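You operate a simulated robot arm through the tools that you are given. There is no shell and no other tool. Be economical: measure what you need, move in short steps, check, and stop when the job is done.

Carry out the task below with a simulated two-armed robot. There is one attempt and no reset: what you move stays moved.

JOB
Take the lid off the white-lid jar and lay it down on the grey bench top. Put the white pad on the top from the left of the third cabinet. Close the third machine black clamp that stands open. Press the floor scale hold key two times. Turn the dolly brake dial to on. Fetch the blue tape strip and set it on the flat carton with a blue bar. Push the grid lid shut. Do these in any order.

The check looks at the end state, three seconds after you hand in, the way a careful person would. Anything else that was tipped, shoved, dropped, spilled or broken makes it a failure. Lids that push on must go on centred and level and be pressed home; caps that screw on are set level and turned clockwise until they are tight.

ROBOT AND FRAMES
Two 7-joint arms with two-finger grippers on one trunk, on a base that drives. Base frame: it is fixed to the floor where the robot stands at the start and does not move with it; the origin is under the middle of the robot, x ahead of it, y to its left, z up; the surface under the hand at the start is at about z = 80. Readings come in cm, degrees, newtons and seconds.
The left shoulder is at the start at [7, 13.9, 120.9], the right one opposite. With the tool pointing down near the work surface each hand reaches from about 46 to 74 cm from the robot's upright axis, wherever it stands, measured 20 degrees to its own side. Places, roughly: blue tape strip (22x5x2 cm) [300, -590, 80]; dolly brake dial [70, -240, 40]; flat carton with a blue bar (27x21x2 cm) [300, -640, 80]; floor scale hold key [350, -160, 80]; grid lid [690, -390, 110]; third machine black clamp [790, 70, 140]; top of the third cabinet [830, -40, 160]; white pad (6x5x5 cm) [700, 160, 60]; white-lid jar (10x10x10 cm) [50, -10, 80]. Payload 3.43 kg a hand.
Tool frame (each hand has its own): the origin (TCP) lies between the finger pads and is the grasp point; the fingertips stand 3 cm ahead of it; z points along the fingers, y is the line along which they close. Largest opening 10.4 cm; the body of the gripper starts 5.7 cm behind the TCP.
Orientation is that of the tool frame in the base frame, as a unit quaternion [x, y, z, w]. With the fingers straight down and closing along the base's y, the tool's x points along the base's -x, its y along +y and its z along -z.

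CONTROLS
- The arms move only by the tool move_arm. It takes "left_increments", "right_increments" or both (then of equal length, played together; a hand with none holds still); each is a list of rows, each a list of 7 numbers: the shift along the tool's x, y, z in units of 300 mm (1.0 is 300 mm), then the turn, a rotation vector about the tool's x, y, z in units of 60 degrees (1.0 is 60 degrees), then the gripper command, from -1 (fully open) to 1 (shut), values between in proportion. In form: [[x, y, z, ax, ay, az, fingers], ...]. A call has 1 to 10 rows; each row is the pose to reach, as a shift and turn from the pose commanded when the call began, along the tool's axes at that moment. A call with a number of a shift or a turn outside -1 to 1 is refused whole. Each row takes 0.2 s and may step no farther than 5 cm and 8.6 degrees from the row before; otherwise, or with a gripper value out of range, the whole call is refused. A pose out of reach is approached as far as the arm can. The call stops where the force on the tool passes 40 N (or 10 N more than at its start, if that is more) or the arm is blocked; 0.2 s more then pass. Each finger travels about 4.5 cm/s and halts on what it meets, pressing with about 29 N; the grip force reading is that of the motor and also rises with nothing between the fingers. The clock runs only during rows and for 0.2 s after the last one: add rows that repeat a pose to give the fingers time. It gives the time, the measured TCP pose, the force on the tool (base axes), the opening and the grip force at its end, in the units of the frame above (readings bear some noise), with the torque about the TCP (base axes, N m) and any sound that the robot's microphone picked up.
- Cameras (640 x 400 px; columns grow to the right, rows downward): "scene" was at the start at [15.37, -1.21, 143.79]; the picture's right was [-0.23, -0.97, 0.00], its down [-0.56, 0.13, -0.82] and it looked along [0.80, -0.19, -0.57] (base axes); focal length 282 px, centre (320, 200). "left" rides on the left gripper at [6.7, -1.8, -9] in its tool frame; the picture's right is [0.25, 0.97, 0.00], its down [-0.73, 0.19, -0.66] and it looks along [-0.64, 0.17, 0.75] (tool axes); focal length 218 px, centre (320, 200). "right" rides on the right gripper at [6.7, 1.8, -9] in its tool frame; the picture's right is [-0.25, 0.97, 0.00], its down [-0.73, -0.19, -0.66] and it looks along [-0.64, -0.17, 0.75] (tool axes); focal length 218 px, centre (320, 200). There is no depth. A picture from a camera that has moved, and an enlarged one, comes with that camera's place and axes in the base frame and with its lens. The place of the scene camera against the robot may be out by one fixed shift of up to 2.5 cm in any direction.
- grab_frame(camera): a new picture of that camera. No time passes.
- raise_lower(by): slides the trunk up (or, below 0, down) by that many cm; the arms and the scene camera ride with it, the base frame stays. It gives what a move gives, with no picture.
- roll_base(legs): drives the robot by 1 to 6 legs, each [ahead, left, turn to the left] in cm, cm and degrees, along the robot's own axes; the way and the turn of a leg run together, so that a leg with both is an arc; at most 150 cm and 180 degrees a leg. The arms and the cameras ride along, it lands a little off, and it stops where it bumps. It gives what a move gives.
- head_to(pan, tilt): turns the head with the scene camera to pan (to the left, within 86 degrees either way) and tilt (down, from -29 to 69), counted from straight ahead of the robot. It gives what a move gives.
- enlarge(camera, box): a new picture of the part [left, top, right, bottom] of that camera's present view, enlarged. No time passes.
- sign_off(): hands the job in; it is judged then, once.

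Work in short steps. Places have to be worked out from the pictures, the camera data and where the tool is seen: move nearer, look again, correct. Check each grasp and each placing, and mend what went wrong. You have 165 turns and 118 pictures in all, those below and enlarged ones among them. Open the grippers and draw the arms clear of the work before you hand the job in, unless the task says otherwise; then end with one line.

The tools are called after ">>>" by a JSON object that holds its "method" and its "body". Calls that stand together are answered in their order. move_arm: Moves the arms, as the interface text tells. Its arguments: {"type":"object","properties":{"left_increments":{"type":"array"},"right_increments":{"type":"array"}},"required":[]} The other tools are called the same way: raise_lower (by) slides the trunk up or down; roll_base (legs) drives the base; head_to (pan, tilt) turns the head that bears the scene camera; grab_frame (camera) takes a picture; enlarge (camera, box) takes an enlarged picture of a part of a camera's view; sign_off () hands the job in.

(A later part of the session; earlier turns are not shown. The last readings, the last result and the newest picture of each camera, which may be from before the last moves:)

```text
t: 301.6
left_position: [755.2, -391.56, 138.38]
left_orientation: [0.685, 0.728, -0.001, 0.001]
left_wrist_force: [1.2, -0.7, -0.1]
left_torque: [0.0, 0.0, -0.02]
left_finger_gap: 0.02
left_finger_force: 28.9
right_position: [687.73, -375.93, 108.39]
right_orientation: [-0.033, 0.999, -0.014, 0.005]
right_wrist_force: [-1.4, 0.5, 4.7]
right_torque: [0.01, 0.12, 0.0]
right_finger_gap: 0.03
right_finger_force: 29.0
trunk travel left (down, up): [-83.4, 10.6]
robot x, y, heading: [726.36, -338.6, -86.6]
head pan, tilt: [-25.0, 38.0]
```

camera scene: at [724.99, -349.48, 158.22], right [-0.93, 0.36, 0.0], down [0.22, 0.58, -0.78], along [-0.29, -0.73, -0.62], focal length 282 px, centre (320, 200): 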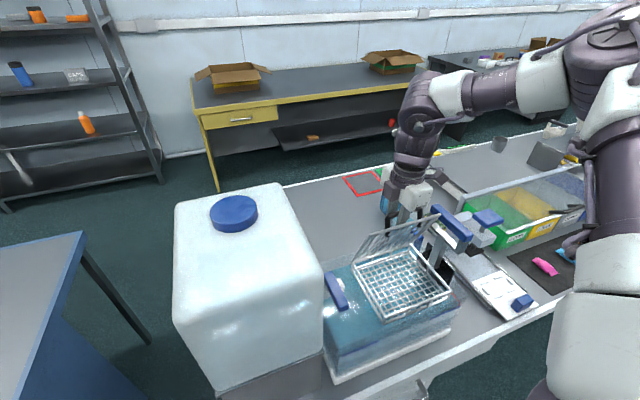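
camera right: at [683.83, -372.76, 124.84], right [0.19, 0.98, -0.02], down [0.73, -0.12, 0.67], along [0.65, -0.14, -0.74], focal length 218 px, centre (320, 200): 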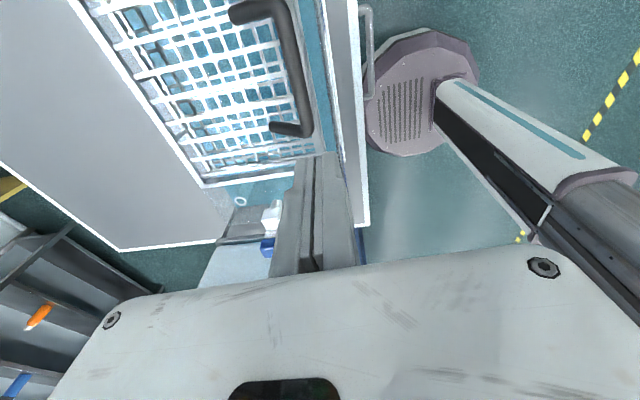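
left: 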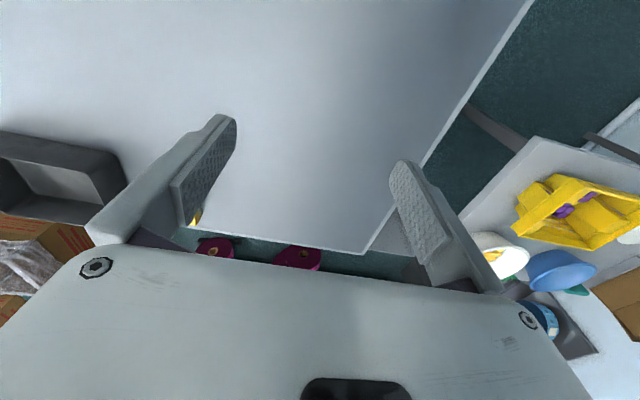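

Contact (4.7 N). I'll press slightly more, then lift off.

>>> {"method": "move_arm", "body": {"right_increments": [[0, 0, 0.012, 0, 0, 0, 1], [0, 0, 0.02, 0, 0, 0, 1]]}}

>>> {"method": "move_arm", "body": {"right_increments": [[0, 0, -0.06, 0, 0, 0, 1], [0, 0, -0.16, 0, 0, 0, 1], [0, 0, -0.3, 0, 0, 0, 1], [0, 0, -0.4, 0, 0, 0, 1]]}}

>>> {"method": "raise_lower", "body": {"by": 8}}

>>> {"method": "enlarge", "body": {"camera": "scene", "box": [310, 150, 490, 350]}}

```text
t: 302.2
left_position: [755.21, -391.56, 138.27]
left_orientation: [0.685, 0.729, -0.002, 0.001]
left_wrist_force: [0.4, 0.2, 0.7]
left_torque: [0.01, 0.02, 0.01]
left_finger_gap: 0.0
left_finger_force: 28.9
right_position: [687.81, -375.92, 107.68]
right_orientation: [-0.032, 0.999, -0.014, 0.006]
right_wrist_force: [1.1, 1.2, 2.9]
right_torque: [0.06, -0.01, -0.06]
right_finger_gap: 0.03
right_finger_force: 29.4
trunk travel left (down, up): [-83.4, 10.6]
robot x, y, heading: [726.28, -338.73, -86.4]
head pan, tilt: [-25.0, 38.0]
```

```text
t: 303.2
left_position: [755.11, -391.54, 138.22]
left_orientation: [0.686, 0.728, -0.001, 0.001]
left_wrist_force: [0.4, -0.2, 0.2]
left_torque: [-0.03, -0.02, -0.01]
left_finger_gap: 0.0
left_finger_force: 28.5
right_position: [687.8, -375.73, 119.9]
right_orientation: [-0.032, 0.999, -0.012, 0.005]
right_wrist_force: [-0.3, -1.3, -0.6]
right_torque: [-0.04, 0.04, -0.02]
right_finger_gap: 0.01
right_finger_force: 28.9
trunk travel left (down, up): [-83.4, 10.6]
robot x, y, heading: [726.05, -339.27, -86.5]
head pan, tilt: [-25.0, 38.0]
```

```text
t: 304.4
left_position: [755.12, -391.58, 146.38]
left_orientation: [0.685, 0.728, -0.001, 0.001]
left_wrist_force: [-0.7, -0.7, -0.8]
left_torque: [0.01, -0.01, -0.01]
left_finger_gap: 0.0
left_finger_force: 29.3
right_position: [687.64, -375.79, 127.74]
right_orientation: [-0.033, 0.999, -0.013, 0.004]
right_wrist_force: [-0.8, -0.2, -1.1]
right_torque: [0.0, -0.02, -0.02]
right_finger_gap: 0.0
right_finger_force: 28.9
trunk travel left (down, up): [-91.4, 2.6]
robot x, y, heading: [726.54, -338.84, -86.3]
head pan, tilt: [-25.0, 38.0]
```

```text
2.00 times, centred on (400, 250) of scene
camera zoom: at [725.13, -351.13, 164.29], right [-0.93, 0.37, 0.0], down [0.23, 0.57, -0.79], along [-0.29, -0.73, -0.62], focal length 565 px, centre (160, 100)
```

zoom: 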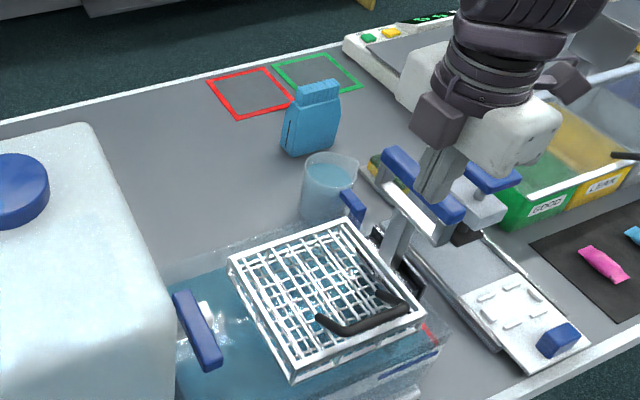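

The grid lid is shut. I'll back away, turn around to face the machines and look for the pad, clamp and cabinet.

>>> {"method": "roll_base", "body": {"legs": [[-100, 0, 0], [0, 0, 150]]}}

>>> {"method": "head_to", "body": {"pan": 10, "tilt": 5}}

>>> {"method": "grab_frame", "body": {"camera": "scene"}}

```text
t: 315.8
left_position: [720.03, -180.12, 146.23]
left_orientation: [-0.539, 0.842, 0.001, 0.002]
left_wrist_force: [-0.2, -0.1, 0.0]
left_torque: [0.02, -0.02, 0.0]
left_finger_gap: 0.03
left_finger_force: 29.2
right_position: [771.73, -226.02, 127.86]
right_orientation: [0.977, -0.212, -0.002, -0.014]
right_wrist_force: [-0.3, 0.2, -1.0]
right_torque: [0.0, 0.0, -0.01]
right_finger_gap: 0.0
right_finger_force: 29.5
trunk travel left (down, up): [-91.4, 2.6]
robot x, y, heading: [720.59, -239.91, 65.2]
head pan, tilt: [-25.0, 38.0]
```

```text
t: 316.8
left_position: [719.95, -179.99, 146.23]
left_orientation: [-0.539, 0.842, 0.001, 0.002]
left_wrist_force: [-0.1, -0.1, 0.1]
left_torque: [0.0, -0.03, -0.03]
left_finger_gap: 0.0
left_finger_force: 29.3
right_position: [771.77, -225.91, 127.74]
right_orientation: [0.977, -0.212, -0.001, -0.015]
right_wrist_force: [-0.1, -0.3, -0.7]
right_torque: [0.01, 0.01, 0.02]
right_finger_gap: 0.0
right_finger_force: 28.7
trunk travel left (down, up): [-91.4, 2.6]
robot x, y, heading: [720.42, -240.06, 65.3]
head pan, tilt: [10.0, 5.0]
```

```text
18 pictures are left
camera scene: at [726.58, -225.95, 169.56], right [0.97, -0.26, 0.0], down [-0.02, -0.09, -1.0], along [0.25, 0.96, -0.09], focal length 282 px, centre (320, 200)
```

scene: 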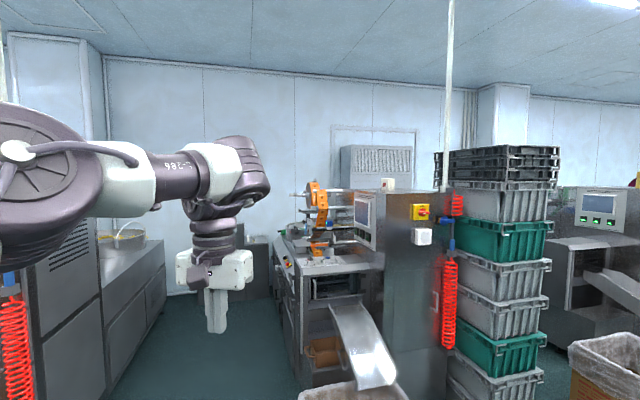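

The cabinet, clamp area (orange fixtures) and the passage to the pad are visible. I'll zoom in on the machine.

>>> {"method": "enlarge", "body": {"camera": "scene", "box": [230, 140, 450, 290]}}

```text
2.67 times, centred on (340, 215) of scene
camera zoom: at [726.58, -225.95, 169.56], right [0.97, -0.26, 0.0], down [-0.02, -0.09, -1.0], along [0.25, 0.96, -0.09], focal length 753 px, centre (267, 160)
```

zoom: 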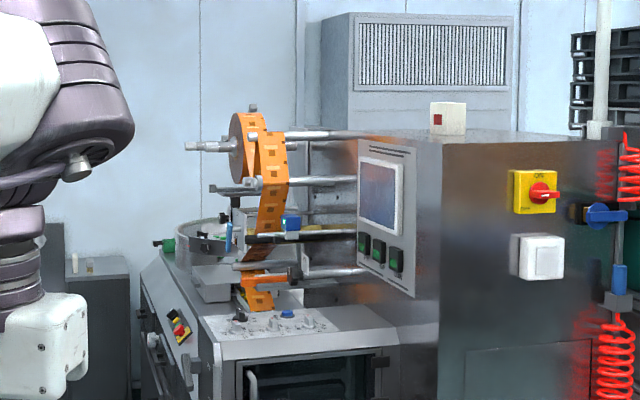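

Plan: the pad sits at [700, 160, 60] down the passage (x≈625–755). I'll reconfigure the right tool to point forward, pitched down about 20°, extended so its elbow stays in: first undo the yaw.

>>> {"method": "move_arm", "body": {"right_increments": [[0, 0, 0, 0, 0, 0.14, 1], [0, 0, 0, 0, 0, 0.28, 0], [0, 0, 0, 0, 0, 0.42, -1], [0, 0, 0, 0, 0, 0.56, -1], [0, 0, 0, 0, 0, 0.7, -1], [0, 0, 0, 0, 0, 0.84, -1], [0, 0, 0, 0, 0, 0.98, -1]]}}

>>> {"method": "move_arm", "body": {"right_increments": [[0, 0, 0, 0, 0, 0.14, -1], [0, 0, 0, 0, 0, 0.28, -1], [0, 0, 0, 0, 0, 0.42, -1], [0, 0, 0, 0, 0, 0.52, -1], [0, 0, 0, 0, 0, 0.52, -1]]}}

>>> {"method": "move_arm", "body": {"right_increments": [[-0.06, 0, 0, 0, -0.13, 0, -1], [-0.12, 0, 0, 0, -0.26, 0, -1], [-0.18, 0, 0, 0, -0.39, 0, -1], [-0.24, 0, 0, 0, -0.52, 0, -1], [-0.3, 0, 0, 0, -0.65, 0, -1], [-0.36, 0, 0, 0, -0.78, 0, -1], [-0.42, 0, 0, 0, -0.91, 0, -1], [-0.48, 0, 0, 0, -1, 0, -1], [-0.48, 0, 0, 0, -1, 0, -1]]}}

```text
t: 318.4
left_position: [719.97, -180.06, 146.4]
left_orientation: [-0.538, 0.843, 0.002, 0.002]
left_wrist_force: [-0.5, 0.6, 0.4]
left_torque: [0.02, 0.0, -0.03]
left_finger_gap: 0.0
left_finger_force: 29.2
right_position: [771.84, -226.01, 127.74]
right_orientation: [0.746, -0.666, -0.008, -0.011]
right_wrist_force: [-0.1, -0.2, 0.4]
right_torque: [0.02, 0.01, 0.0]
right_finger_gap: 10.4
right_finger_force: 0.1
trunk travel left (down, up): [-91.4, 2.6]
robot x, y, heading: [720.52, -240.08, 65.3]
head pan, tilt: [10.0, 5.0]
```

```text
t: 319.6
left_position: [719.94, -180.08, 146.41]
left_orientation: [-0.539, 0.842, 0.001, 0.002]
left_wrist_force: [-0.1, 0.1, 0.2]
left_torque: [0.03, -0.01, -0.01]
left_finger_gap: 0.03
left_finger_force: 28.9
right_position: [771.79, -226.13, 127.85]
right_orientation: [-0.54, 0.841, 0.011, 0.01]
right_wrist_force: [0.9, 0.1, 0.0]
right_torque: [0.01, -0.02, -0.01]
right_finger_gap: 10.42
right_finger_force: 0.0
trunk travel left (down, up): [-91.4, 2.6]
robot x, y, heading: [720.36, -240.45, 65.0]
head pan, tilt: [10.0, 5.0]
```

```text
t: 321.6
left_position: [719.98, -180.05, 146.34]
left_orientation: [-0.539, 0.843, 0.001, 0.0]
left_wrist_force: [0.3, -0.4, -0.1]
left_torque: [0.02, -0.01, -0.03]
left_finger_gap: 0.0
left_finger_force: 28.9
right_position: [777.64, -212.88, 128.09]
right_orientation: [-0.462, 0.724, 0.28, 0.428]
right_wrist_force: [-0.2, 0.3, -0.4]
right_torque: [-0.01, -0.05, -0.01]
right_finger_gap: 10.42
right_finger_force: 0.0
trunk travel left (down, up): [-91.4, 2.6]
robot x, y, heading: [720.55, -240.13, 65.2]
head pan, tilt: [10.0, 5.0]
```

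Now I'll bring the right hand inward and forward (about 20 cm each) to narrow the arm span.

>>> {"method": "move_arm", "body": {"right_increments": [[-0.045, 0.09, 0.08, 0, 0, 0, -1], [-0.09, 0.18, 0.16, 0, 0, 0, -1], [-0.135, 0.27, 0.24, 0, 0, 0, -1], [-0.18, 0.36, 0.31, 0, 0, 0, -1], [-0.225, 0.45, 0.39, 0, 0, 0, -1], [-0.27, 0.54, 0.47, 0, 0, 0, -1], [-0.315, 0.63, 0.55, 0, 0, 0, -1], [-0.333, 0.667, 0.577, 0, 0, 0, -1]]}}

>>> {"method": "roll_base", "body": {"legs": [[0, 0, 24.8], [0, 20, 0], [150, 0, 0]]}}

>>> {"method": "head_to", "body": {"pan": -10, "tilt": 18}}

>>> {"method": "grab_frame", "body": {"camera": "scene"}}

```text
t: 323.4
left_position: [719.9, -180.05, 146.19]
left_orientation: [-0.538, 0.843, 0.0, 0.001]
left_wrist_force: [-0.6, -1.2, -0.9]
left_torque: [-0.01, -0.03, -0.03]
left_finger_gap: 0.0
left_finger_force: 29.4
right_position: [767.77, -186.37, 129.03]
right_orientation: [-0.463, 0.724, 0.28, 0.428]
right_wrist_force: [0.3, 0.3, -0.3]
right_torque: [-0.02, -0.03, -0.02]
right_finger_gap: 10.42
right_finger_force: 0.2
trunk travel left (down, up): [-91.4, 2.6]
robot x, y, heading: [720.27, -240.12, 65.0]
head pan, tilt: [10.0, 5.0]
```

```text
t: 333.2
left_position: [678.02, -35.87, 146.22]
left_orientation: [-0.698, 0.716, 0.002, 0.001]
left_wrist_force: [0.2, 0.0, -0.1]
left_torque: [0.0, -0.04, 0.02]
left_finger_gap: 0.0
left_finger_force: 28.9
right_position: [724.31, -22.68, 128.98]
right_orientation: [-0.6, 0.615, 0.361, 0.363]
right_wrist_force: [-0.6, -0.4, -0.4]
right_torque: [0.0, 0.04, 0.0]
right_finger_gap: 10.41
right_finger_force: 0.0
trunk travel left (down, up): [-91.4, 2.6]
robot x, y, heading: [702.07, -90.69, 88.8]
head pan, tilt: [10.0, 5.0]
```

```text
t: 334.1
left_position: [677.84, -35.6, 146.2]
left_orientation: [-0.698, 0.716, 0.001, 0.0]
left_wrist_force: [0.0, 0.5, -0.1]
left_torque: [0.02, -0.01, 0.02]
left_finger_gap: 0.0
left_finger_force: 29.6
right_position: [724.43, -22.56, 128.92]
right_orientation: [-0.6, 0.615, 0.361, 0.362]
right_wrist_force: [0.4, -0.8, 0.2]
right_torque: [0.01, 0.0, 0.02]
right_finger_gap: 10.41
right_finger_force: 0.0
trunk travel left (down, up): [-91.4, 2.6]
robot x, y, heading: [702.33, -90.69, 88.9]
head pan, tilt: [-10.0, 18.0]
```

```text
16 pictures are left
camera scene: at [705.96, -75.66, 167.46], right [0.98, -0.2, 0.0], down [-0.06, -0.3, -0.95], along [0.19, 0.93, -0.31], focal length 282 px, centre (320, 200)
```

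scene: 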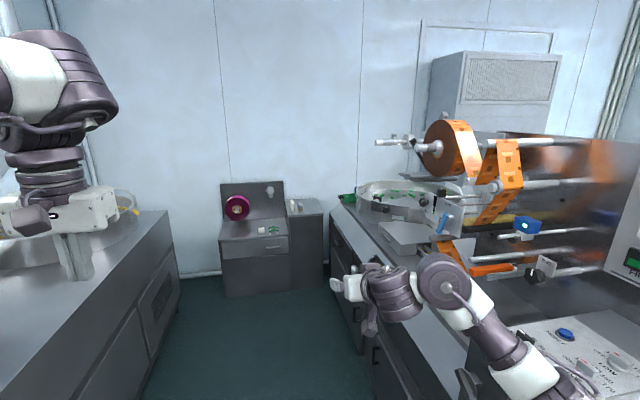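

I'll zoom in on the machine's clamp area.

>>> {"method": "enlarge", "body": {"camera": "scene", "box": [370, 115, 530, 215]}}

>>> {"method": "enlarge", "body": {"camera": "scene", "box": [220, 180, 340, 255]}}

```text
4.00 times, centred on (450, 165) of scene
camera zoom: at [705.96, -75.66, 167.46], right [0.98, -0.2, 0.0], down [-0.06, -0.3, -0.95], along [0.19, 0.93, -0.31], focal length 1130 px, centre (-200, 340)
```

zoom: 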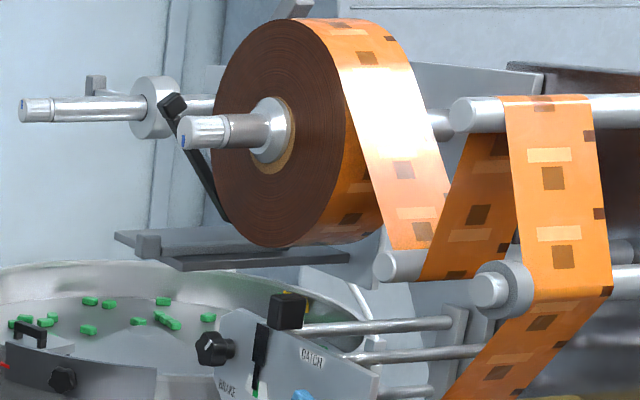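

```text
5.33 times, centred on (280, 218) of scene
camera zoom: at [705.96, -75.66, 167.46], right [0.98, -0.2, 0.0], down [-0.06, -0.3, -0.95], along [0.19, 0.93, -0.31], focal length 1507 px, centre (533, 107)
```

zoom: 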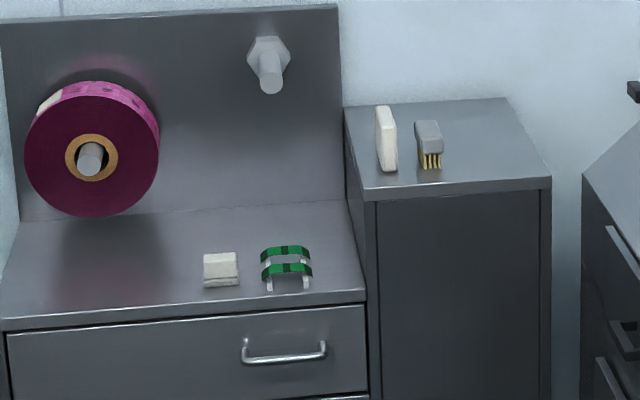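

Pad located near [701, 163, 62] on the low cabinet. The clamp is a black lever near [790, 70, 145]. I'll take the pad first: drive in, then lower the trunk.

>>> {"method": "roll_base", "body": {"legs": [[0, 8, 1.1], [145, 0, 0]]}}

>>> {"method": "raise_lower", "body": {"by": -32}}

>>> {"method": "raise_lower", "body": {"by": -28}}

>>> {"method": "grab_frame", "body": {"camera": "right"}}

```text
t: 341.8
left_position: [668.56, 104.91, 146.29]
left_orientation: [0.708, -0.707, -0.001, -0.001]
left_wrist_force: [-1.3, 0.5, -0.2]
left_torque: [0.04, 0.04, 0.0]
left_finger_gap: 0.0
left_finger_force: 29.3
right_position: [714.55, 119.36, 129.05]
right_orientation: [0.609, -0.606, -0.366, -0.357]
right_wrist_force: [-0.3, 0.6, 0.0]
right_torque: [0.0, 0.02, 0.02]
right_finger_gap: 10.41
right_finger_force: 0.2
trunk travel left (down, up): [-91.4, 2.6]
robot x, y, heading: [694.33, 50.6, 90.1]
head pan, tilt: [-10.0, 18.0]
```

```text
t: 344.9
left_position: [668.44, 104.93, 114.28]
left_orientation: [0.708, -0.706, -0.001, -0.001]
left_wrist_force: [-0.3, -0.3, 0.3]
left_torque: [0.0, -0.01, 0.01]
left_finger_gap: 0.02
left_finger_force: 29.2
right_position: [714.65, 119.54, 96.88]
right_orientation: [0.609, -0.607, -0.366, -0.358]
right_wrist_force: [0.3, -0.4, -0.2]
right_torque: [0.02, 0.01, -0.02]
right_finger_gap: 10.42
right_finger_force: 0.1
trunk travel left (down, up): [-59.4, 34.6]
robot x, y, heading: [694.64, 50.31, 90.1]
head pan, tilt: [-10.0, 18.0]
```

```text
t: 347.8
left_position: [668.57, 104.95, 86.33]
left_orientation: [0.709, -0.706, 0.0, -0.001]
left_wrist_force: [-0.4, 0.3, 0.4]
left_torque: [-0.02, -0.01, -0.01]
left_finger_gap: 0.0
left_finger_force: 29.2
right_position: [714.64, 119.47, 68.91]
right_orientation: [0.609, -0.606, -0.366, -0.357]
right_wrist_force: [-0.5, 0.2, 0.3]
right_torque: [-0.01, 0.02, 0.01]
right_finger_gap: 10.41
right_finger_force: 0.1
trunk travel left (down, up): [-31.4, 62.6]
robot x, y, heading: [694.39, 50.52, 90.3]
head pan, tilt: [-10.0, 18.0]
```

```text
13 pictures are left
camera right: at [712.93, 108.32, 67.45], right [-0.97, 0.11, 0.23], down [0.2, -0.23, 0.95], along [0.16, 0.97, 0.2], focal length 218 px, centre (320, 200)
```

right: 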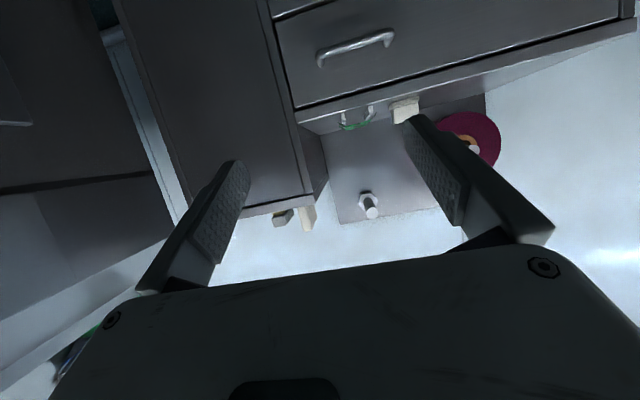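

Pad is at about [699.5, 162, 62]. I'll shift the hand left 8 cm, the base left 7 and ahead 32, then look again.

>>> {"method": "move_arm", "body": {"right_increments": [[0, 0.14, 0, 0, 0, 0, -1], [0, 0.267, 0, 0, 0, 0, -1], [0, 0.267, 0, 0, 0, 0, -1]]}}

>>> {"method": "roll_base", "body": {"legs": [[0, 7, 0], [32, 0, 0]]}}

>>> {"method": "grab_frame", "body": {"camera": "right"}}

```text
t: 348.6
left_position: [668.47, 104.92, 86.42]
left_orientation: [0.709, -0.706, -0.001, -0.001]
left_wrist_force: [0.2, 0.4, 0.2]
left_torque: [0.0, -0.03, 0.0]
left_finger_gap: 0.01
left_finger_force: 28.6
right_position: [706.81, 119.3, 69.17]
right_orientation: [0.608, -0.607, -0.365, -0.358]
right_wrist_force: [0.4, -0.2, -0.3]
right_torque: [0.02, 0.01, -0.03]
right_finger_gap: 10.41
right_finger_force: 0.2
trunk travel left (down, up): [-31.4, 62.6]
robot x, y, heading: [694.36, 50.56, 90.3]
head pan, tilt: [-10.0, 18.0]
```

```text
t: 351.3
left_position: [661.38, 137.11, 86.34]
left_orientation: [0.707, -0.707, 0.0, -0.001]
left_wrist_force: [-0.4, 0.7, -0.4]
left_torque: [-0.03, 0.01, -0.02]
left_finger_gap: 0.0
left_finger_force: 29.2
right_position: [699.68, 151.41, 69.12]
right_orientation: [0.609, -0.607, -0.365, -0.357]
right_wrist_force: [0.8, -0.6, 0.3]
right_torque: [-0.02, 0.0, 0.01]
right_finger_gap: 10.4
right_finger_force: 0.0
trunk travel left (down, up): [-31.4, 62.6]
robot x, y, heading: [686.84, 82.62, 90.3]
head pan, tilt: [-10.0, 18.0]
```

```text
12 pictures are left
camera right: at [697.94, 140.37, 67.65], right [-0.97, 0.11, 0.23], down [0.2, -0.23, 0.95], along [0.16, 0.97, 0.2], focal length 218 px, centre (320, 200)
```

right: 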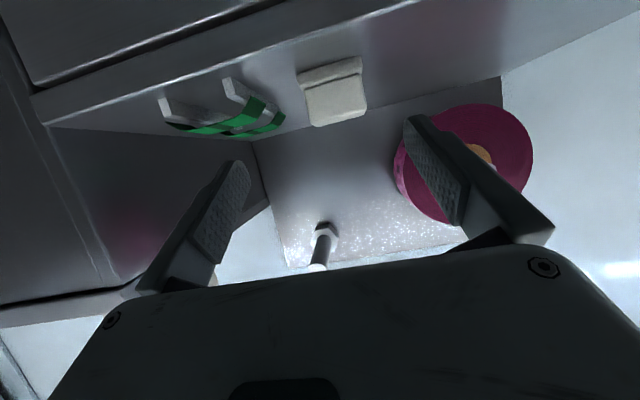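

Pad: x 695–701, front y≈160, z 60–65; a green-strip fixture sits close on its right (from x≈702.6). I'll narrow the opening to 7.4 cm and advance most of the way, then check.

>>> {"method": "move_arm", "body": {"right_increments": [[-0.01, 0.063, 0.05, 0, 0, 0, -0.42], [-0.02, 0.063, 0.12, 0, 0, 0, -0.42], [-0.035, 0.063, 0.22, 0, 0, 0, -0.42], [-0.04, 0.063, 0.27, 0, 0, 0, -0.42], [-0.04, 0.063, 0.27, 0, 0, 0, -0.42]]}}

>>> {"method": "grab_frame", "body": {"camera": "right"}}

```text
t: 352.5
left_position: [661.37, 137.14, 86.28]
left_orientation: [0.707, -0.707, 0.0, -0.001]
left_wrist_force: [0.0, 0.6, -0.2]
left_torque: [-0.03, -0.01, -0.01]
left_finger_gap: 0.03
left_finger_force: 28.7
right_position: [697.64, 159.11, 66.18]
right_orientation: [0.608, -0.607, -0.365, -0.358]
right_wrist_force: [-0.1, -0.5, 0.6]
right_torque: [0.0, 0.02, 0.0]
right_finger_gap: 7.37
right_finger_force: 0.2
trunk travel left (down, up): [-31.4, 62.6]
robot x, y, heading: [686.82, 83.01, 90.1]
head pan, tilt: [-10.0, 18.0]
```

```text
11 pictures are left
camera right: at [695.93, 147.94, 64.76], right [-0.97, 0.11, 0.23], down [0.2, -0.23, 0.95], along [0.16, 0.97, 0.2], focal length 218 px, centre (320, 200)
```

right: 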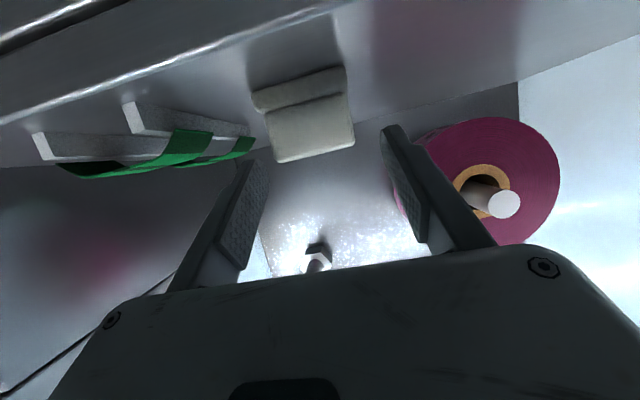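

The pad is between the fingers and the green strips clear by about 1 cm. I'll advance the last 3.5 cm and close.

>>> {"method": "move_arm", "body": {"right_increments": [[-0.005, 0.01, 0.05, 0, 0, 0, -0.42], [-0.012, 0.01, 0.1, 0, 0, 0, -0.42], [-0.015, 0.01, 0.125, 0, 0, 0, -0.42], [-0.015, 0.01, 0.125, 0, 0, 0, -0.1], [-0.015, 0.01, 0.125, 0, 0, 0, 0.1], [-0.015, 0.01, 0.125, 0, 0, 0, 0.5], [-0.015, 0.01, 0.125, 0, 0, 0, 0.5], [-0.015, 0.01, 0.125, 0, 0, 0, 0.5]]}}

```text
t: 354.3
left_position: [661.42, 137.15, 86.25]
left_orientation: [0.708, -0.706, 0.0, -0.001]
left_wrist_force: [-0.2, 0.3, -0.1]
left_torque: [-0.01, -0.01, -0.01]
left_finger_gap: 0.0
left_finger_force: 28.9
right_position: [697.42, 162.48, 65.1]
right_orientation: [0.609, -0.607, -0.366, -0.357]
right_wrist_force: [0.8, -0.5, 0.2]
right_torque: [0.01, 0.0, 0.0]
right_finger_gap: 5.51
right_finger_force: 29.4
trunk travel left (down, up): [-31.4, 62.6]
robot x, y, heading: [687.41, 82.78, 90.3]
head pan, tilt: [-10.0, 18.0]
```

Gripped (5.5 cm). I'll lift, back out, then raise fully and check.

>>> {"method": "raise_lower", "body": {"by": 12}}

>>> {"method": "roll_base", "body": {"legs": [[-40, 0, 0]]}}

>>> {"method": "raise_lower", "body": {"by": 40}}

>>> {"method": "grab_frame", "body": {"camera": "right"}}

```text
t: 355.8
left_position: [661.32, 137.16, 98.19]
left_orientation: [0.708, -0.707, -0.001, -0.001]
left_wrist_force: [-0.2, 0.5, -0.1]
left_torque: [-0.03, 0.01, -0.01]
left_finger_gap: 0.0
left_finger_force: 29.0
right_position: [697.34, 162.6, 76.99]
right_orientation: [0.609, -0.607, -0.366, -0.357]
right_wrist_force: [0.0, -0.7, -0.5]
right_torque: [0.0, -0.02, -0.01]
right_finger_gap: 5.5
right_finger_force: 28.8
trunk travel left (down, up): [-43.4, 50.6]
robot x, y, heading: [687.08, 82.58, 90.1]
head pan, tilt: [-10.0, 18.0]
```

```text
t: 358.3
left_position: [661.18, 96.79, 98.28]
left_orientation: [0.71, -0.704, -0.001, -0.002]
left_wrist_force: [-0.5, -0.3, -0.2]
left_torque: [0.01, 0.01, 0.0]
left_finger_gap: 0.0
left_finger_force: 29.1
right_position: [696.98, 122.59, 77.11]
right_orientation: [0.61, -0.604, -0.368, -0.357]
right_wrist_force: [0.7, 1.0, -0.9]
right_torque: [0.0, -0.01, -0.01]
right_finger_gap: 5.5
right_finger_force: 29.3
trunk travel left (down, up): [-43.4, 50.6]
robot x, y, heading: [686.99, 42.54, 90.7]
head pan, tilt: [-10.0, 18.0]
```

```text
t: 362.1
left_position: [661.24, 96.87, 138.31]
left_orientation: [0.711, -0.703, -0.001, -0.002]
left_wrist_force: [0.1, 0.0, 0.3]
left_torque: [0.02, -0.01, 0.04]
left_finger_gap: 0.02
left_finger_force: 29.2
right_position: [696.98, 122.61, 117.02]
right_orientation: [0.611, -0.605, -0.366, -0.356]
right_wrist_force: [-0.5, 0.2, -1.4]
right_torque: [0.01, 0.01, -0.01]
right_finger_gap: 5.5
right_finger_force: 28.6
trunk travel left (down, up): [-83.4, 10.6]
robot x, y, heading: [687.28, 41.98, 90.5]
head pan, tilt: [-10.0, 18.0]
```

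```text
10 pictures are left
camera right: at [695.4, 111.39, 115.51], right [-0.97, 0.11, 0.23], down [0.2, -0.23, 0.95], along [0.15, 0.97, 0.2], focal length 218 px, centre (320, 200)
```

right: 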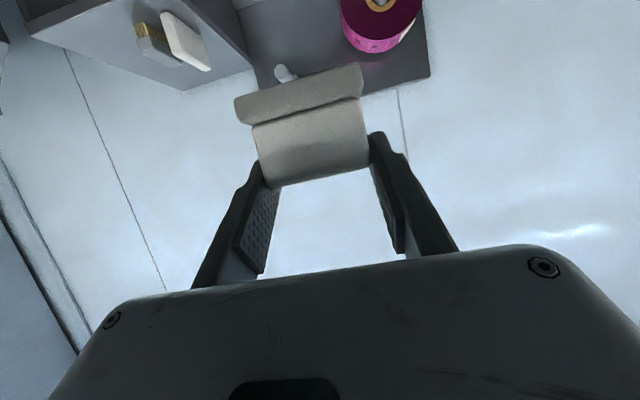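

The pad is held well. I'll back out to the aisle, slide right to x≈846 and approach the cabinet from the front (−y side), with the trunk up.

>>> {"method": "roll_base", "body": {"legs": [[-150, 0, -0.5], [-95, 0, 0], [0, -150, 0], [0, -9, 0], [40, 0, 0]]}}

>>> {"method": "raise_lower", "body": {"by": 10}}

>>> {"method": "head_to", "body": {"pan": 8, "tilt": 15}}

>>> {"method": "grab_frame", "body": {"camera": "scene"}}

```text
t: 376.6
left_position: [692.25, -149.61, 137.91]
left_orientation: [-0.695, 0.719, -0.002, 0.002]
left_wrist_force: [-1.0, 0.1, -0.5]
left_torque: [0.03, -0.08, 0.0]
left_finger_gap: 0.01
left_finger_force: 29.0
right_position: [729.32, -125.75, 117.0]
right_orientation: [-0.599, 0.616, 0.358, 0.365]
right_wrist_force: [-0.4, 0.1, -0.6]
right_torque: [0.01, -0.06, -0.05]
right_finger_gap: 5.5
right_finger_force: 29.4
trunk travel left (down, up): [-83.4, 10.6]
robot x, y, heading: [716.92, -205.05, 87.9]
head pan, tilt: [-10.0, 18.0]
stopped in leg 3: the robot was blocked; the commanded pose is now the measured one
```

```text
t: 377.9
left_position: [693.1, -149.75, 148.19]
left_orientation: [-0.694, 0.72, 0.0, 0.001]
left_wrist_force: [-0.6, 1.1, 0.6]
left_torque: [-0.01, -0.03, 0.04]
left_finger_gap: 0.01
left_finger_force: 29.2
right_position: [730.05, -125.92, 126.95]
right_orientation: [-0.597, 0.618, 0.358, 0.364]
right_wrist_force: [-0.1, 0.3, -0.5]
right_torque: [0.0, 0.01, 0.0]
right_finger_gap: 5.51
right_finger_force: 29.2
trunk travel left (down, up): [-93.4, 0.6]
robot x, y, heading: [716.84, -205.26, 87.7]
head pan, tilt: [-10.0, 18.0]
```

```text
t: 378.8
left_position: [693.39, -149.67, 148.42]
left_orientation: [-0.694, 0.72, 0.001, 0.001]
left_wrist_force: [-0.1, 0.1, 0.4]
left_torque: [-0.02, 0.03, 0.04]
left_finger_gap: 0.0
left_finger_force: 28.9
right_position: [730.32, -125.74, 127.08]
right_orientation: [-0.596, 0.619, 0.359, 0.364]
right_wrist_force: [-0.6, -1.3, -0.7]
right_torque: [-0.02, -0.01, 0.0]
right_finger_gap: 5.48
right_finger_force: 28.7
trunk travel left (down, up): [-93.4, 0.6]
robot x, y, heading: [717.0, -205.28, 87.9]
head pan, tilt: [8.0, 15.0]
```

```text
9 pictures are left
camera scene: at [717.99, -189.98, 169.94], right [0.99, 0.1, 0.0], down [0.03, -0.26, -0.97], along [-0.1, 0.96, -0.26], focal length 282 px, centre (320, 200)
```

scene: 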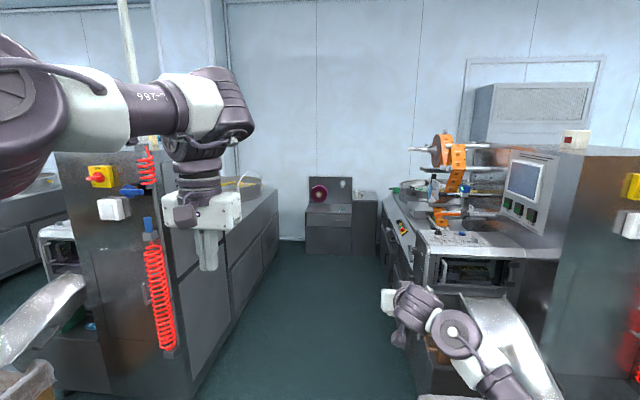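

Something blocked the slide to the right at x≈717. I'll look right and down.

>>> {"method": "head_to", "body": {"pan": -60, "tilt": 35}}

>>> {"method": "grab_frame", "body": {"camera": "scene"}}

```text
t: 380.1
left_position: [693.16, -149.68, 148.25]
left_orientation: [-0.694, 0.72, 0.001, 0.001]
left_wrist_force: [0.5, -0.3, 0.7]
left_torque: [0.01, 0.03, 0.0]
left_finger_gap: 0.03
left_finger_force: 29.2
right_position: [730.18, -125.82, 127.11]
right_orientation: [-0.597, 0.618, 0.36, 0.364]
right_wrist_force: [0.0, -0.8, -0.6]
right_torque: [-0.01, 0.01, 0.03]
right_finger_gap: 5.49
right_finger_force: 28.9
trunk travel left (down, up): [-93.4, 0.6]
robot x, y, heading: [717.08, -205.05, 87.6]
head pan, tilt: [-60.0, 35.0]
```

```text
8 pictures are left
camera scene: at [726.68, -195.17, 166.75], right [0.47, -0.88, 0.0], down [-0.51, -0.27, -0.82], along [0.72, 0.38, -0.57], focal length 282 px, centre (320, 200)
```

scene: 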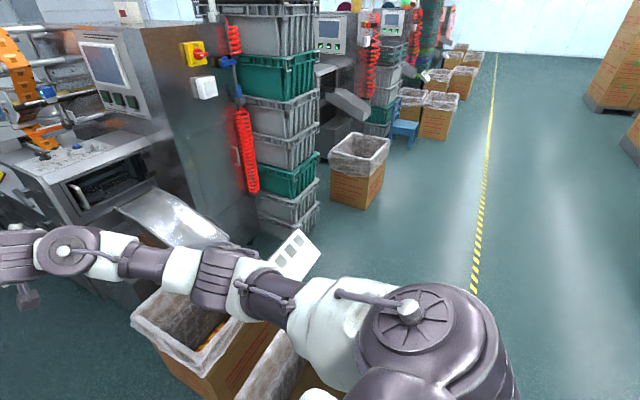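

Two bins stand beside me, which explains the block. I'll step away, back up to y≈-247, pass behind them to x≈843, then look at the cabinet front.

>>> {"method": "roll_base", "body": {"legs": [[0, 4, 2.3], [-44, 0, 0], [0, -130, 0], [40, 0, 0]]}}

>>> {"method": "head_to", "body": {"pan": 5, "tilt": 25}}

>>> {"method": "grab_frame", "body": {"camera": "scene"}}

```text
t: 391.7
left_position: [817.55, -155.68, 148.36]
left_orientation: [0.711, -0.703, -0.002, -0.002]
left_wrist_force: [0.6, -0.3, 0.1]
left_torque: [0.0, 0.03, 0.03]
left_finger_gap: 0.03
left_finger_force: 29.3
right_position: [853.4, -129.99, 127.18]
right_orientation: [0.611, -0.603, -0.369, -0.356]
right_wrist_force: [-0.3, -0.3, -1.1]
right_torque: [-0.03, 0.02, -0.02]
right_finger_gap: 5.51
right_finger_force: 29.5
trunk travel left (down, up): [-93.4, 0.6]
robot x, y, heading: [843.97, -209.67, 90.6]
head pan, tilt: [-60.0, 35.0]
```

```text
t: 393.0
left_position: [817.73, -155.63, 148.2]
left_orientation: [0.711, -0.703, -0.002, -0.002]
left_wrist_force: [-0.7, 0.4, -0.3]
left_torque: [0.02, 0.02, 0.0]
left_finger_gap: 0.0
left_finger_force: 29.4
right_position: [853.34, -129.79, 127.05]
right_orientation: [0.611, -0.604, -0.368, -0.356]
right_wrist_force: [-0.3, 0.2, -1.2]
right_torque: [0.0, 0.0, 0.04]
right_finger_gap: 5.5
right_finger_force: 28.9
trunk travel left (down, up): [-93.4, 0.6]
robot x, y, heading: [843.79, -209.46, 90.6]
head pan, tilt: [5.0, 25.0]
```

```text
7 pictures are left
camera scene: at [844.79, -194.64, 168.33], right [1.0, 0.1, 0.0], down [0.04, -0.42, -0.91], along [-0.09, 0.9, -0.42], focal length 282 px, centre (320, 200)
```

scene: 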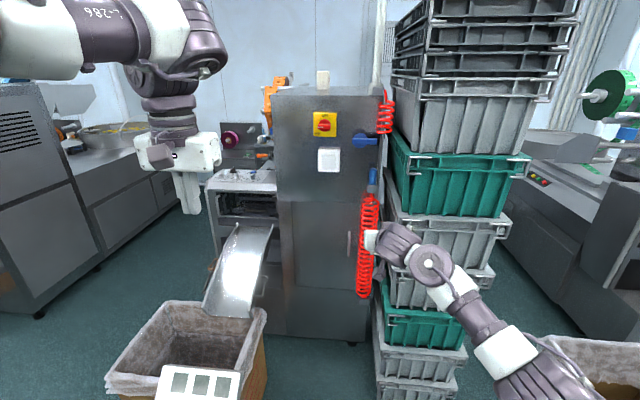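

Cabinet top is at z≈157.5, spanning x 811–857, with its front edge at y≈-62 and a white box at (828, -16). The target for the pad is about (840, -47). I'll raise the hand in two calls, pulling it back 12 and left 12.

>>> {"method": "move_arm", "body": {"right_increments": [[-0.1, 0.04, -0.105, 0, 0, 0, 0.5], [-0.2, 0.08, -0.21, 0, 0, 0, 0.5], [-0.3, 0.12, -0.315, 0, 0, 0, 0.5], [-0.4, 0.16, -0.42, 0, 0, 0, 0.5], [-0.5, 0.2, -0.52, 0, 0, 0, 0.5], [-0.5, 0.2, -0.52, 0, 0, 0, 0.5]]}}

>>> {"method": "move_arm", "body": {"right_increments": [[-0.1, 0.04, -0.105, 0, 0, 0, 0.5], [-0.2, 0.08, -0.21, 0, 0, 0, 0.5], [-0.3, 0.12, -0.315, 0, 0, 0, 0.5], [-0.4, 0.16, -0.42, 0, 0, 0, 0.5], [-0.5, 0.2, -0.52, 0, 0, 0, 0.5], [-0.5, 0.2, -0.52, 0, 0, 0, 0.5]]}}

```text
t: 394.4
left_position: [817.77, -155.41, 148.34]
left_orientation: [0.711, -0.703, 0.0, 0.0]
left_wrist_force: [0.9, 1.2, -0.4]
left_torque: [-0.01, 0.02, 0.0]
left_finger_gap: 0.0
left_finger_force: 29.4
right_position: [847.66, -136.54, 147.69]
right_orientation: [0.611, -0.604, -0.368, -0.355]
right_wrist_force: [-0.2, -0.4, -2.0]
right_torque: [-0.01, 0.01, 0.01]
right_finger_gap: 5.52
right_finger_force: 28.8
trunk travel left (down, up): [-93.4, 0.6]
robot x, y, heading: [843.9, -209.78, 90.5]
head pan, tilt: [5.0, 25.0]
```

```text
t: 395.8
left_position: [817.69, -155.42, 148.29]
left_orientation: [0.712, -0.702, -0.001, -0.001]
left_wrist_force: [0.0, 0.3, -0.5]
left_torque: [0.01, 0.02, -0.04]
left_finger_gap: 0.01
left_finger_force: 28.9
right_position: [841.99, -143.3, 168.27]
right_orientation: [0.611, -0.604, -0.368, -0.355]
right_wrist_force: [-0.1, 0.3, -0.9]
right_torque: [-0.01, 0.03, -0.02]
right_finger_gap: 5.49
right_finger_force: 28.8
trunk travel left (down, up): [-93.4, 0.6]
robot x, y, heading: [843.92, -209.67, 90.4]
head pan, tilt: [5.0, 25.0]
```

The hand is at z=168 with the pad clear above the top. I'll pull the left hand back and outward so it won't meet the cabinet face.

>>> {"method": "move_arm", "body": {"left_increments": [[0.06, 0.1, 0, 0, 0, 0, 1], [0.12, 0.2, 0, 0, 0, 0, 1], [0.18, 0.3, 0, 0, 0, 0, 1], [0.24, 0.4, 0, 0, 0, 0, 1], [0.3, 0.5, 0, 0, 0, 0, 1], [0.3, 0.5, 0, 0, 0, 0, 1]]}}

>>> {"method": "roll_base", "body": {"legs": [[0, -3, 0], [70, 0, 0]]}}

>>> {"method": "head_to", "body": {"pan": 0, "tilt": 20}}

>>> {"method": "grab_frame", "body": {"camera": "scene"}}

```text
t: 397.2
left_position: [806.26, -164.71, 144.95]
left_orientation: [0.712, -0.703, -0.001, -0.001]
left_wrist_force: [-0.3, 1.0, 0.8]
left_torque: [0.02, -0.02, -0.01]
left_finger_gap: 0.02
left_finger_force: 29.0
left hand out of reach, approached as far as the arm can: row 3, 4, 5, 6
right_position: [841.88, -143.23, 168.05]
right_orientation: [0.612, -0.603, -0.369, -0.355]
right_wrist_force: [0.0, 0.1, -0.4]
right_torque: [-0.01, -0.02, 0.0]
right_finger_gap: 5.52
right_finger_force: 29.2
trunk travel left (down, up): [-93.4, 0.6]
robot x, y, heading: [843.97, -209.77, 90.8]
head pan, tilt: [5.0, 25.0]
```

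```text
t: 401.6
left_position: [807.25, -94.35, 144.94]
left_orientation: [0.718, -0.696, -0.003, -0.003]
left_wrist_force: [0.2, -0.5, -0.4]
left_torque: [0.02, -0.04, -0.01]
left_finger_gap: 0.0
left_finger_force: 28.6
right_position: [842.25, -72.12, 168.17]
right_orientation: [0.617, -0.597, -0.373, -0.353]
right_wrist_force: [0.1, 0.4, -0.4]
right_torque: [-0.02, -0.01, -0.02]
right_finger_gap: 5.49
right_finger_force: 29.0
trunk travel left (down, up): [-93.4, 0.6]
robot x, y, heading: [845.98, -138.41, 91.7]
head pan, tilt: [5.0, 25.0]
```

```text
t: 402.2
left_position: [807.17, -94.29, 145.02]
left_orientation: [0.718, -0.696, -0.002, -0.003]
left_wrist_force: [0.3, -0.5, 0.0]
left_torque: [0.03, 0.01, 0.0]
left_finger_gap: 0.0
left_finger_force: 29.2
right_position: [842.19, -72.2, 168.14]
right_orientation: [0.617, -0.597, -0.372, -0.352]
right_wrist_force: [0.0, -0.6, -1.1]
right_torque: [-0.01, -0.02, 0.03]
right_finger_gap: 5.5
right_finger_force: 29.4
trunk travel left (down, up): [-93.4, 0.6]
robot x, y, heading: [845.66, -138.22, 91.8]
head pan, tilt: [0.0, 20.0]
```

```text
6 pictures are left
camera scene: at [846.97, -123.32, 169.14], right [1.0, 0.03, 0.0], down [0.01, -0.34, -0.94], along [-0.03, 0.94, -0.34], focal length 282 px, centre (320, 200)
```

scene: 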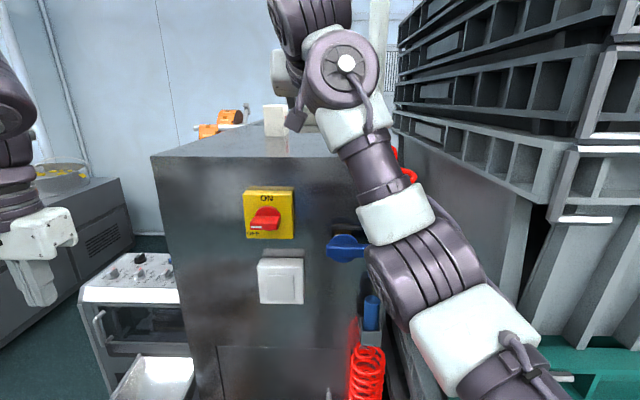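

Top confirmed at z≈157, front edge y≈-63; the white box is at x 826–834, y≈-31. I'll advance 18 cm by base and 6 cm by arm, then lower the pad at about (842, -48).

>>> {"method": "roll_base", "body": {"legs": [[18, 0, 0]]}}

>>> {"method": "move_arm", "body": {"right_increments": [[-0.05, 0, 0.087, 0, 0, 0, 0.5], [-0.1, 0, 0.173, 0, 0, 0, 0.5], [-0.06, 0, 0.197, 0, 0, 0, 0.5], [-0.02, 0, 0.22, 0, 0, 0, 0.5], [0.0, 0, 0.231, 0, 0, 0, 0.5], [0.0, 0, 0.231, 0, 0, 0, 0.5]]}}

>>> {"method": "grab_frame", "body": {"camera": "right"}}

```text
t: 403.9
left_position: [804.6, -77.56, 145.1]
left_orientation: [0.716, -0.698, -0.001, -0.011]
left_wrist_force: [0.2, 0.6, 0.4]
left_torque: [0.0, -0.04, -0.04]
left_finger_gap: 0.02
left_finger_force: 29.1
right_position: [839.35, -56.25, 168.84]
right_orientation: [0.617, -0.593, -0.371, -0.361]
right_wrist_force: [0.9, -0.7, -1.0]
right_torque: [0.01, 0.01, 0.01]
right_finger_gap: 5.51
right_finger_force: 29.4
trunk travel left (down, up): [-93.4, 0.6]
robot x, y, heading: [844.91, -120.63, 91.4]
head pan, tilt: [0.0, 20.0]
stopped in leg 1: the robot was blocked; the commanded pose is now the measured one
```

```text
t: 405.5
left_position: [804.51, -77.24, 144.79]
left_orientation: [0.717, -0.697, 0.001, -0.01]
left_wrist_force: [0.3, -0.1, -0.5]
left_torque: [-0.06, -0.01, 0.01]
left_finger_gap: 0.03
left_finger_force: 28.6
right_position: [838.74, -49.7, 165.42]
right_orientation: [0.618, -0.593, -0.369, -0.361]
right_wrist_force: [0.2, 0.3, -0.5]
right_torque: [-0.01, 0.01, -0.02]
right_finger_gap: 5.5
right_finger_force: 28.8
trunk travel left (down, up): [-93.4, 0.6]
robot x, y, heading: [844.77, -120.7, 91.1]
head pan, tilt: [0.0, 20.0]
stopped in row 6 (right hand): the arm was blocked; the commanded pose is now the measured one
```

```text
5 pictures are left
camera right: at [837.41, -60.79, 163.75], right [-0.97, 0.08, 0.22], down [0.19, -0.23, 0.95], along [0.13, 0.97, 0.21], focal length 218 px, centre (320, 200)
```

right: 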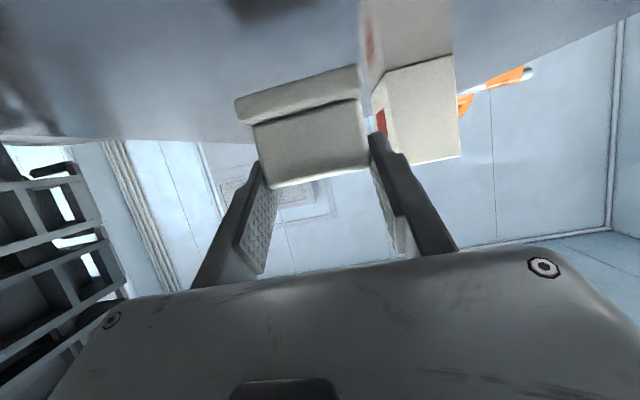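

The base and arm were both blocked just short, probably the right elbow against the crates. The pad is already over the top at y≈-50, so I'll ease back 2 cm and left 1 cm, then lower with the trunk.

>>> {"method": "roll_base", "body": {"legs": [[-2.5, 1, 0]]}}

>>> {"method": "raise_lower", "body": {"by": -1.5}}

>>> {"method": "move_arm", "body": {"right_increments": [[0.015, 0, 0.008, 0, 0, 0, 0.5], [0.029, 0, 0.017, 0, 0, 0, 0.5], [0.043, 0, 0.025, 0, 0, 0, 0.5], [0.057, 0, 0.033, 0, 0, 0, 0.5]]}}

```text
t: 406.4
left_position: [805.23, -79.16, 144.93]
left_orientation: [0.716, -0.698, -0.002, -0.004]
left_wrist_force: [0.0, 0.1, -0.4]
left_torque: [-0.02, 0.03, 0.03]
left_finger_gap: 0.01
left_finger_force: 28.7
right_position: [840.04, -51.67, 165.01]
right_orientation: [0.615, -0.598, -0.371, -0.356]
right_wrist_force: [0.7, 0.4, -0.5]
right_torque: [-0.02, -0.01, 0.01]
right_finger_gap: 5.53
right_finger_force: 28.9
trunk travel left (down, up): [-93.4, 0.6]
robot x, y, heading: [843.92, -123.1, 91.2]
head pan, tilt: [0.0, 20.0]
```

```text
t: 407.0
left_position: [805.19, -78.93, 143.41]
left_orientation: [0.715, -0.699, -0.001, -0.003]
left_wrist_force: [-0.8, -0.2, 0.7]
left_torque: [0.0, 0.02, 0.03]
left_finger_gap: 0.0
left_finger_force: 29.1
right_position: [839.84, -51.18, 163.39]
right_orientation: [0.616, -0.598, -0.37, -0.356]
right_wrist_force: [0.4, -0.8, -1.6]
right_torque: [0.02, 0.02, 0.01]
right_finger_gap: 5.49
right_finger_force: 29.1
trunk travel left (down, up): [-91.9, 2.1]
robot x, y, heading: [843.95, -123.2, 91.4]
head pan, tilt: [0.0, 20.0]
```

```text
t: 408.0
left_position: [805.07, -79.08, 143.47]
left_orientation: [0.716, -0.698, -0.002, -0.005]
left_wrist_force: [0.1, 0.2, -0.1]
left_torque: [0.03, -0.03, 0.04]
left_finger_gap: 0.01
left_finger_force: 28.6
right_position: [839.75, -51.57, 161.93]
right_orientation: [0.614, -0.596, -0.374, -0.358]
right_wrist_force: [3.7, 7.3, 25.7]
right_torque: [-0.72, 0.05, 0.22]
right_finger_gap: 5.5
right_finger_force: 28.9
trunk travel left (down, up): [-91.9, 2.1]
robot x, y, heading: [843.95, -123.14, 91.3]
head pan, tilt: [0.0, 20.0]
```

Contact at 26 N: the pad is down on the top. I'll relax slightly, open a little, and withdraw along the tool axis.

>>> {"method": "move_arm", "body": {"right_increments": [[-0.01, 0, -0.006, 0, 0, 0, 0.2], [-0.01, 0, -0.006, 0, 0, 0, -0.1], [-0.01, 0, -0.006, 0, 0, 0, -0.38], [-0.01, 0, -0.006, 0, 0, 0, -0.38], [-0.01, 0, -0.006, 0, 0, 0, -0.38], [-0.02, 0, -0.12, 0, 0, 0, -0.38], [-0.04, 0, -0.25, 0, 0, 0, -0.38], [-0.06, 0, -0.38, 0, 0, 0, -0.38]]}}

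>>> {"method": "grab_frame", "body": {"camera": "right"}}

```text
t: 409.8
left_position: [805.23, -78.95, 143.53]
left_orientation: [0.715, -0.699, -0.001, -0.004]
left_wrist_force: [-0.6, -0.4, -0.1]
left_torque: [-0.03, 0.03, 0.02]
left_finger_gap: 0.0
left_finger_force: 28.6
right_position: [840.33, -60.42, 168.54]
right_orientation: [0.616, -0.597, -0.37, -0.356]
right_wrist_force: [0.1, -0.4, -0.7]
right_torque: [0.07, 0.02, 0.0]
right_finger_gap: 7.16
right_finger_force: 0.1
trunk travel left (down, up): [-91.9, 2.1]
robot x, y, heading: [843.86, -123.3, 91.2]
head pan, tilt: [0.0, 20.0]
```

```text
4 pictures are left
camera right: at [839.0, -71.62, 166.86], right [-0.97, 0.09, 0.23], down [0.2, -0.23, 0.95], along [0.14, 0.97, 0.2], focal length 218 px, centre (320, 200)
```

right: 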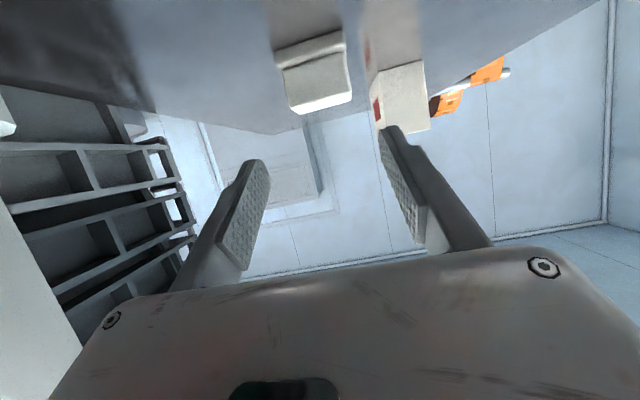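

The pad stands on the cabinet top. Now the clamp: I'll back out, return past the bins, and turn to heading 0 in the open area.

>>> {"method": "roll_base", "body": {"legs": [[-128, 0, 0], [0, 150, 0], [0, 22, 0], [35, 0, -91.2]]}}

```text
t: 428.3
left_position: [744.93, -192.12, 143.54]
left_orientation: [0.017, 1.0, -0.001, 0.003]
left_wrist_force: [1.5, 0.0, -0.2]
left_torque: [-0.01, 0.01, -0.01]
left_finger_gap: 0.0
left_finger_force: 29.5
right_position: [761.48, -228.51, 168.4]
right_orientation: [0.013, 0.859, -0.003, 0.512]
right_wrist_force: [-0.1, 0.5, -0.3]
right_torque: [0.02, 0.03, 0.01]
right_finger_gap: 7.18
right_finger_force: 0.1
trunk travel left (down, up): [-91.9, 2.1]
robot x, y, heading: [698.73, -227.45, -1.8]
head pan, tilt: [0.0, 20.0]
cut short: leg 4
```

Now at heading ≈0. I'll back to x≈672 and strafe left up the passage to y≈72.

>>> {"method": "roll_base", "body": {"legs": [[-27, 0, 1.8], [0, 150, 0], [0, 148, 0]]}}

>>> {"method": "head_to", "body": {"pan": -3, "tilt": 15}}

>>> {"method": "enlarge", "body": {"camera": "scene", "box": [200, 130, 440, 280]}}

```text
t: 444.1
left_position: [700.1, 109.77, 143.46]
left_orientation: [-0.044, 0.999, 0.0, 0.003]
left_wrist_force: [0.4, -0.4, -0.1]
left_torque: [0.02, -0.01, 0.01]
left_finger_gap: 0.0
left_finger_force: 28.4
right_position: [720.91, 75.52, 168.23]
right_orientation: [-0.04, 0.857, 0.029, 0.513]
right_wrist_force: [0.1, -0.1, -0.6]
right_torque: [0.0, 0.04, -0.03]
right_finger_gap: 7.17
right_finger_force: 0.1
trunk travel left (down, up): [-91.9, 2.1]
robot x, y, heading: [658.22, 69.15, 5.1]
head pan, tilt: [0.0, 20.0]
```

```text
t: 444.7
left_position: [700.06, 109.81, 143.44]
left_orientation: [-0.044, 0.999, 0.0, 0.002]
left_wrist_force: [0.2, -0.4, -0.7]
left_torque: [-0.01, 0.05, 0.0]
left_finger_gap: 0.01
left_finger_force: 28.9
right_position: [720.96, 75.83, 168.38]
right_orientation: [-0.04, 0.857, 0.029, 0.512]
right_wrist_force: [0.1, 0.1, -0.7]
right_torque: [0.02, 0.01, 0.01]
right_finger_gap: 7.2
right_finger_force: 0.1
trunk travel left (down, up): [-91.9, 2.1]
robot x, y, heading: [658.01, 69.11, 5.1]
head pan, tilt: [-3.0, 15.0]
```

```text
2.67 times, centred on (320, 205) of scene
camera zoom: at [674.28, 70.38, 168.45], right [0.04, -1.0, 0.0], down [-0.26, -0.01, -0.97], along [0.97, 0.04, -0.26], focal length 753 px, centre (320, 187)
```

zoom: 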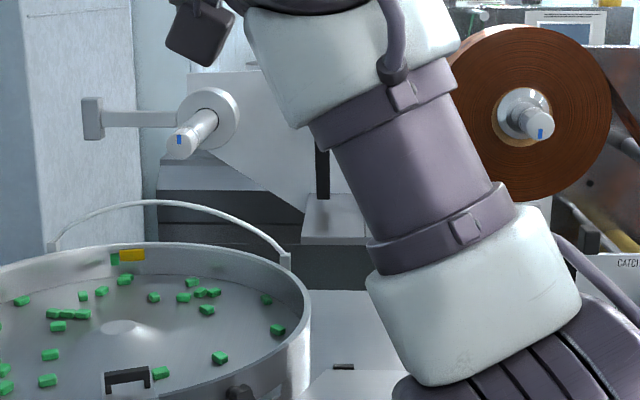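

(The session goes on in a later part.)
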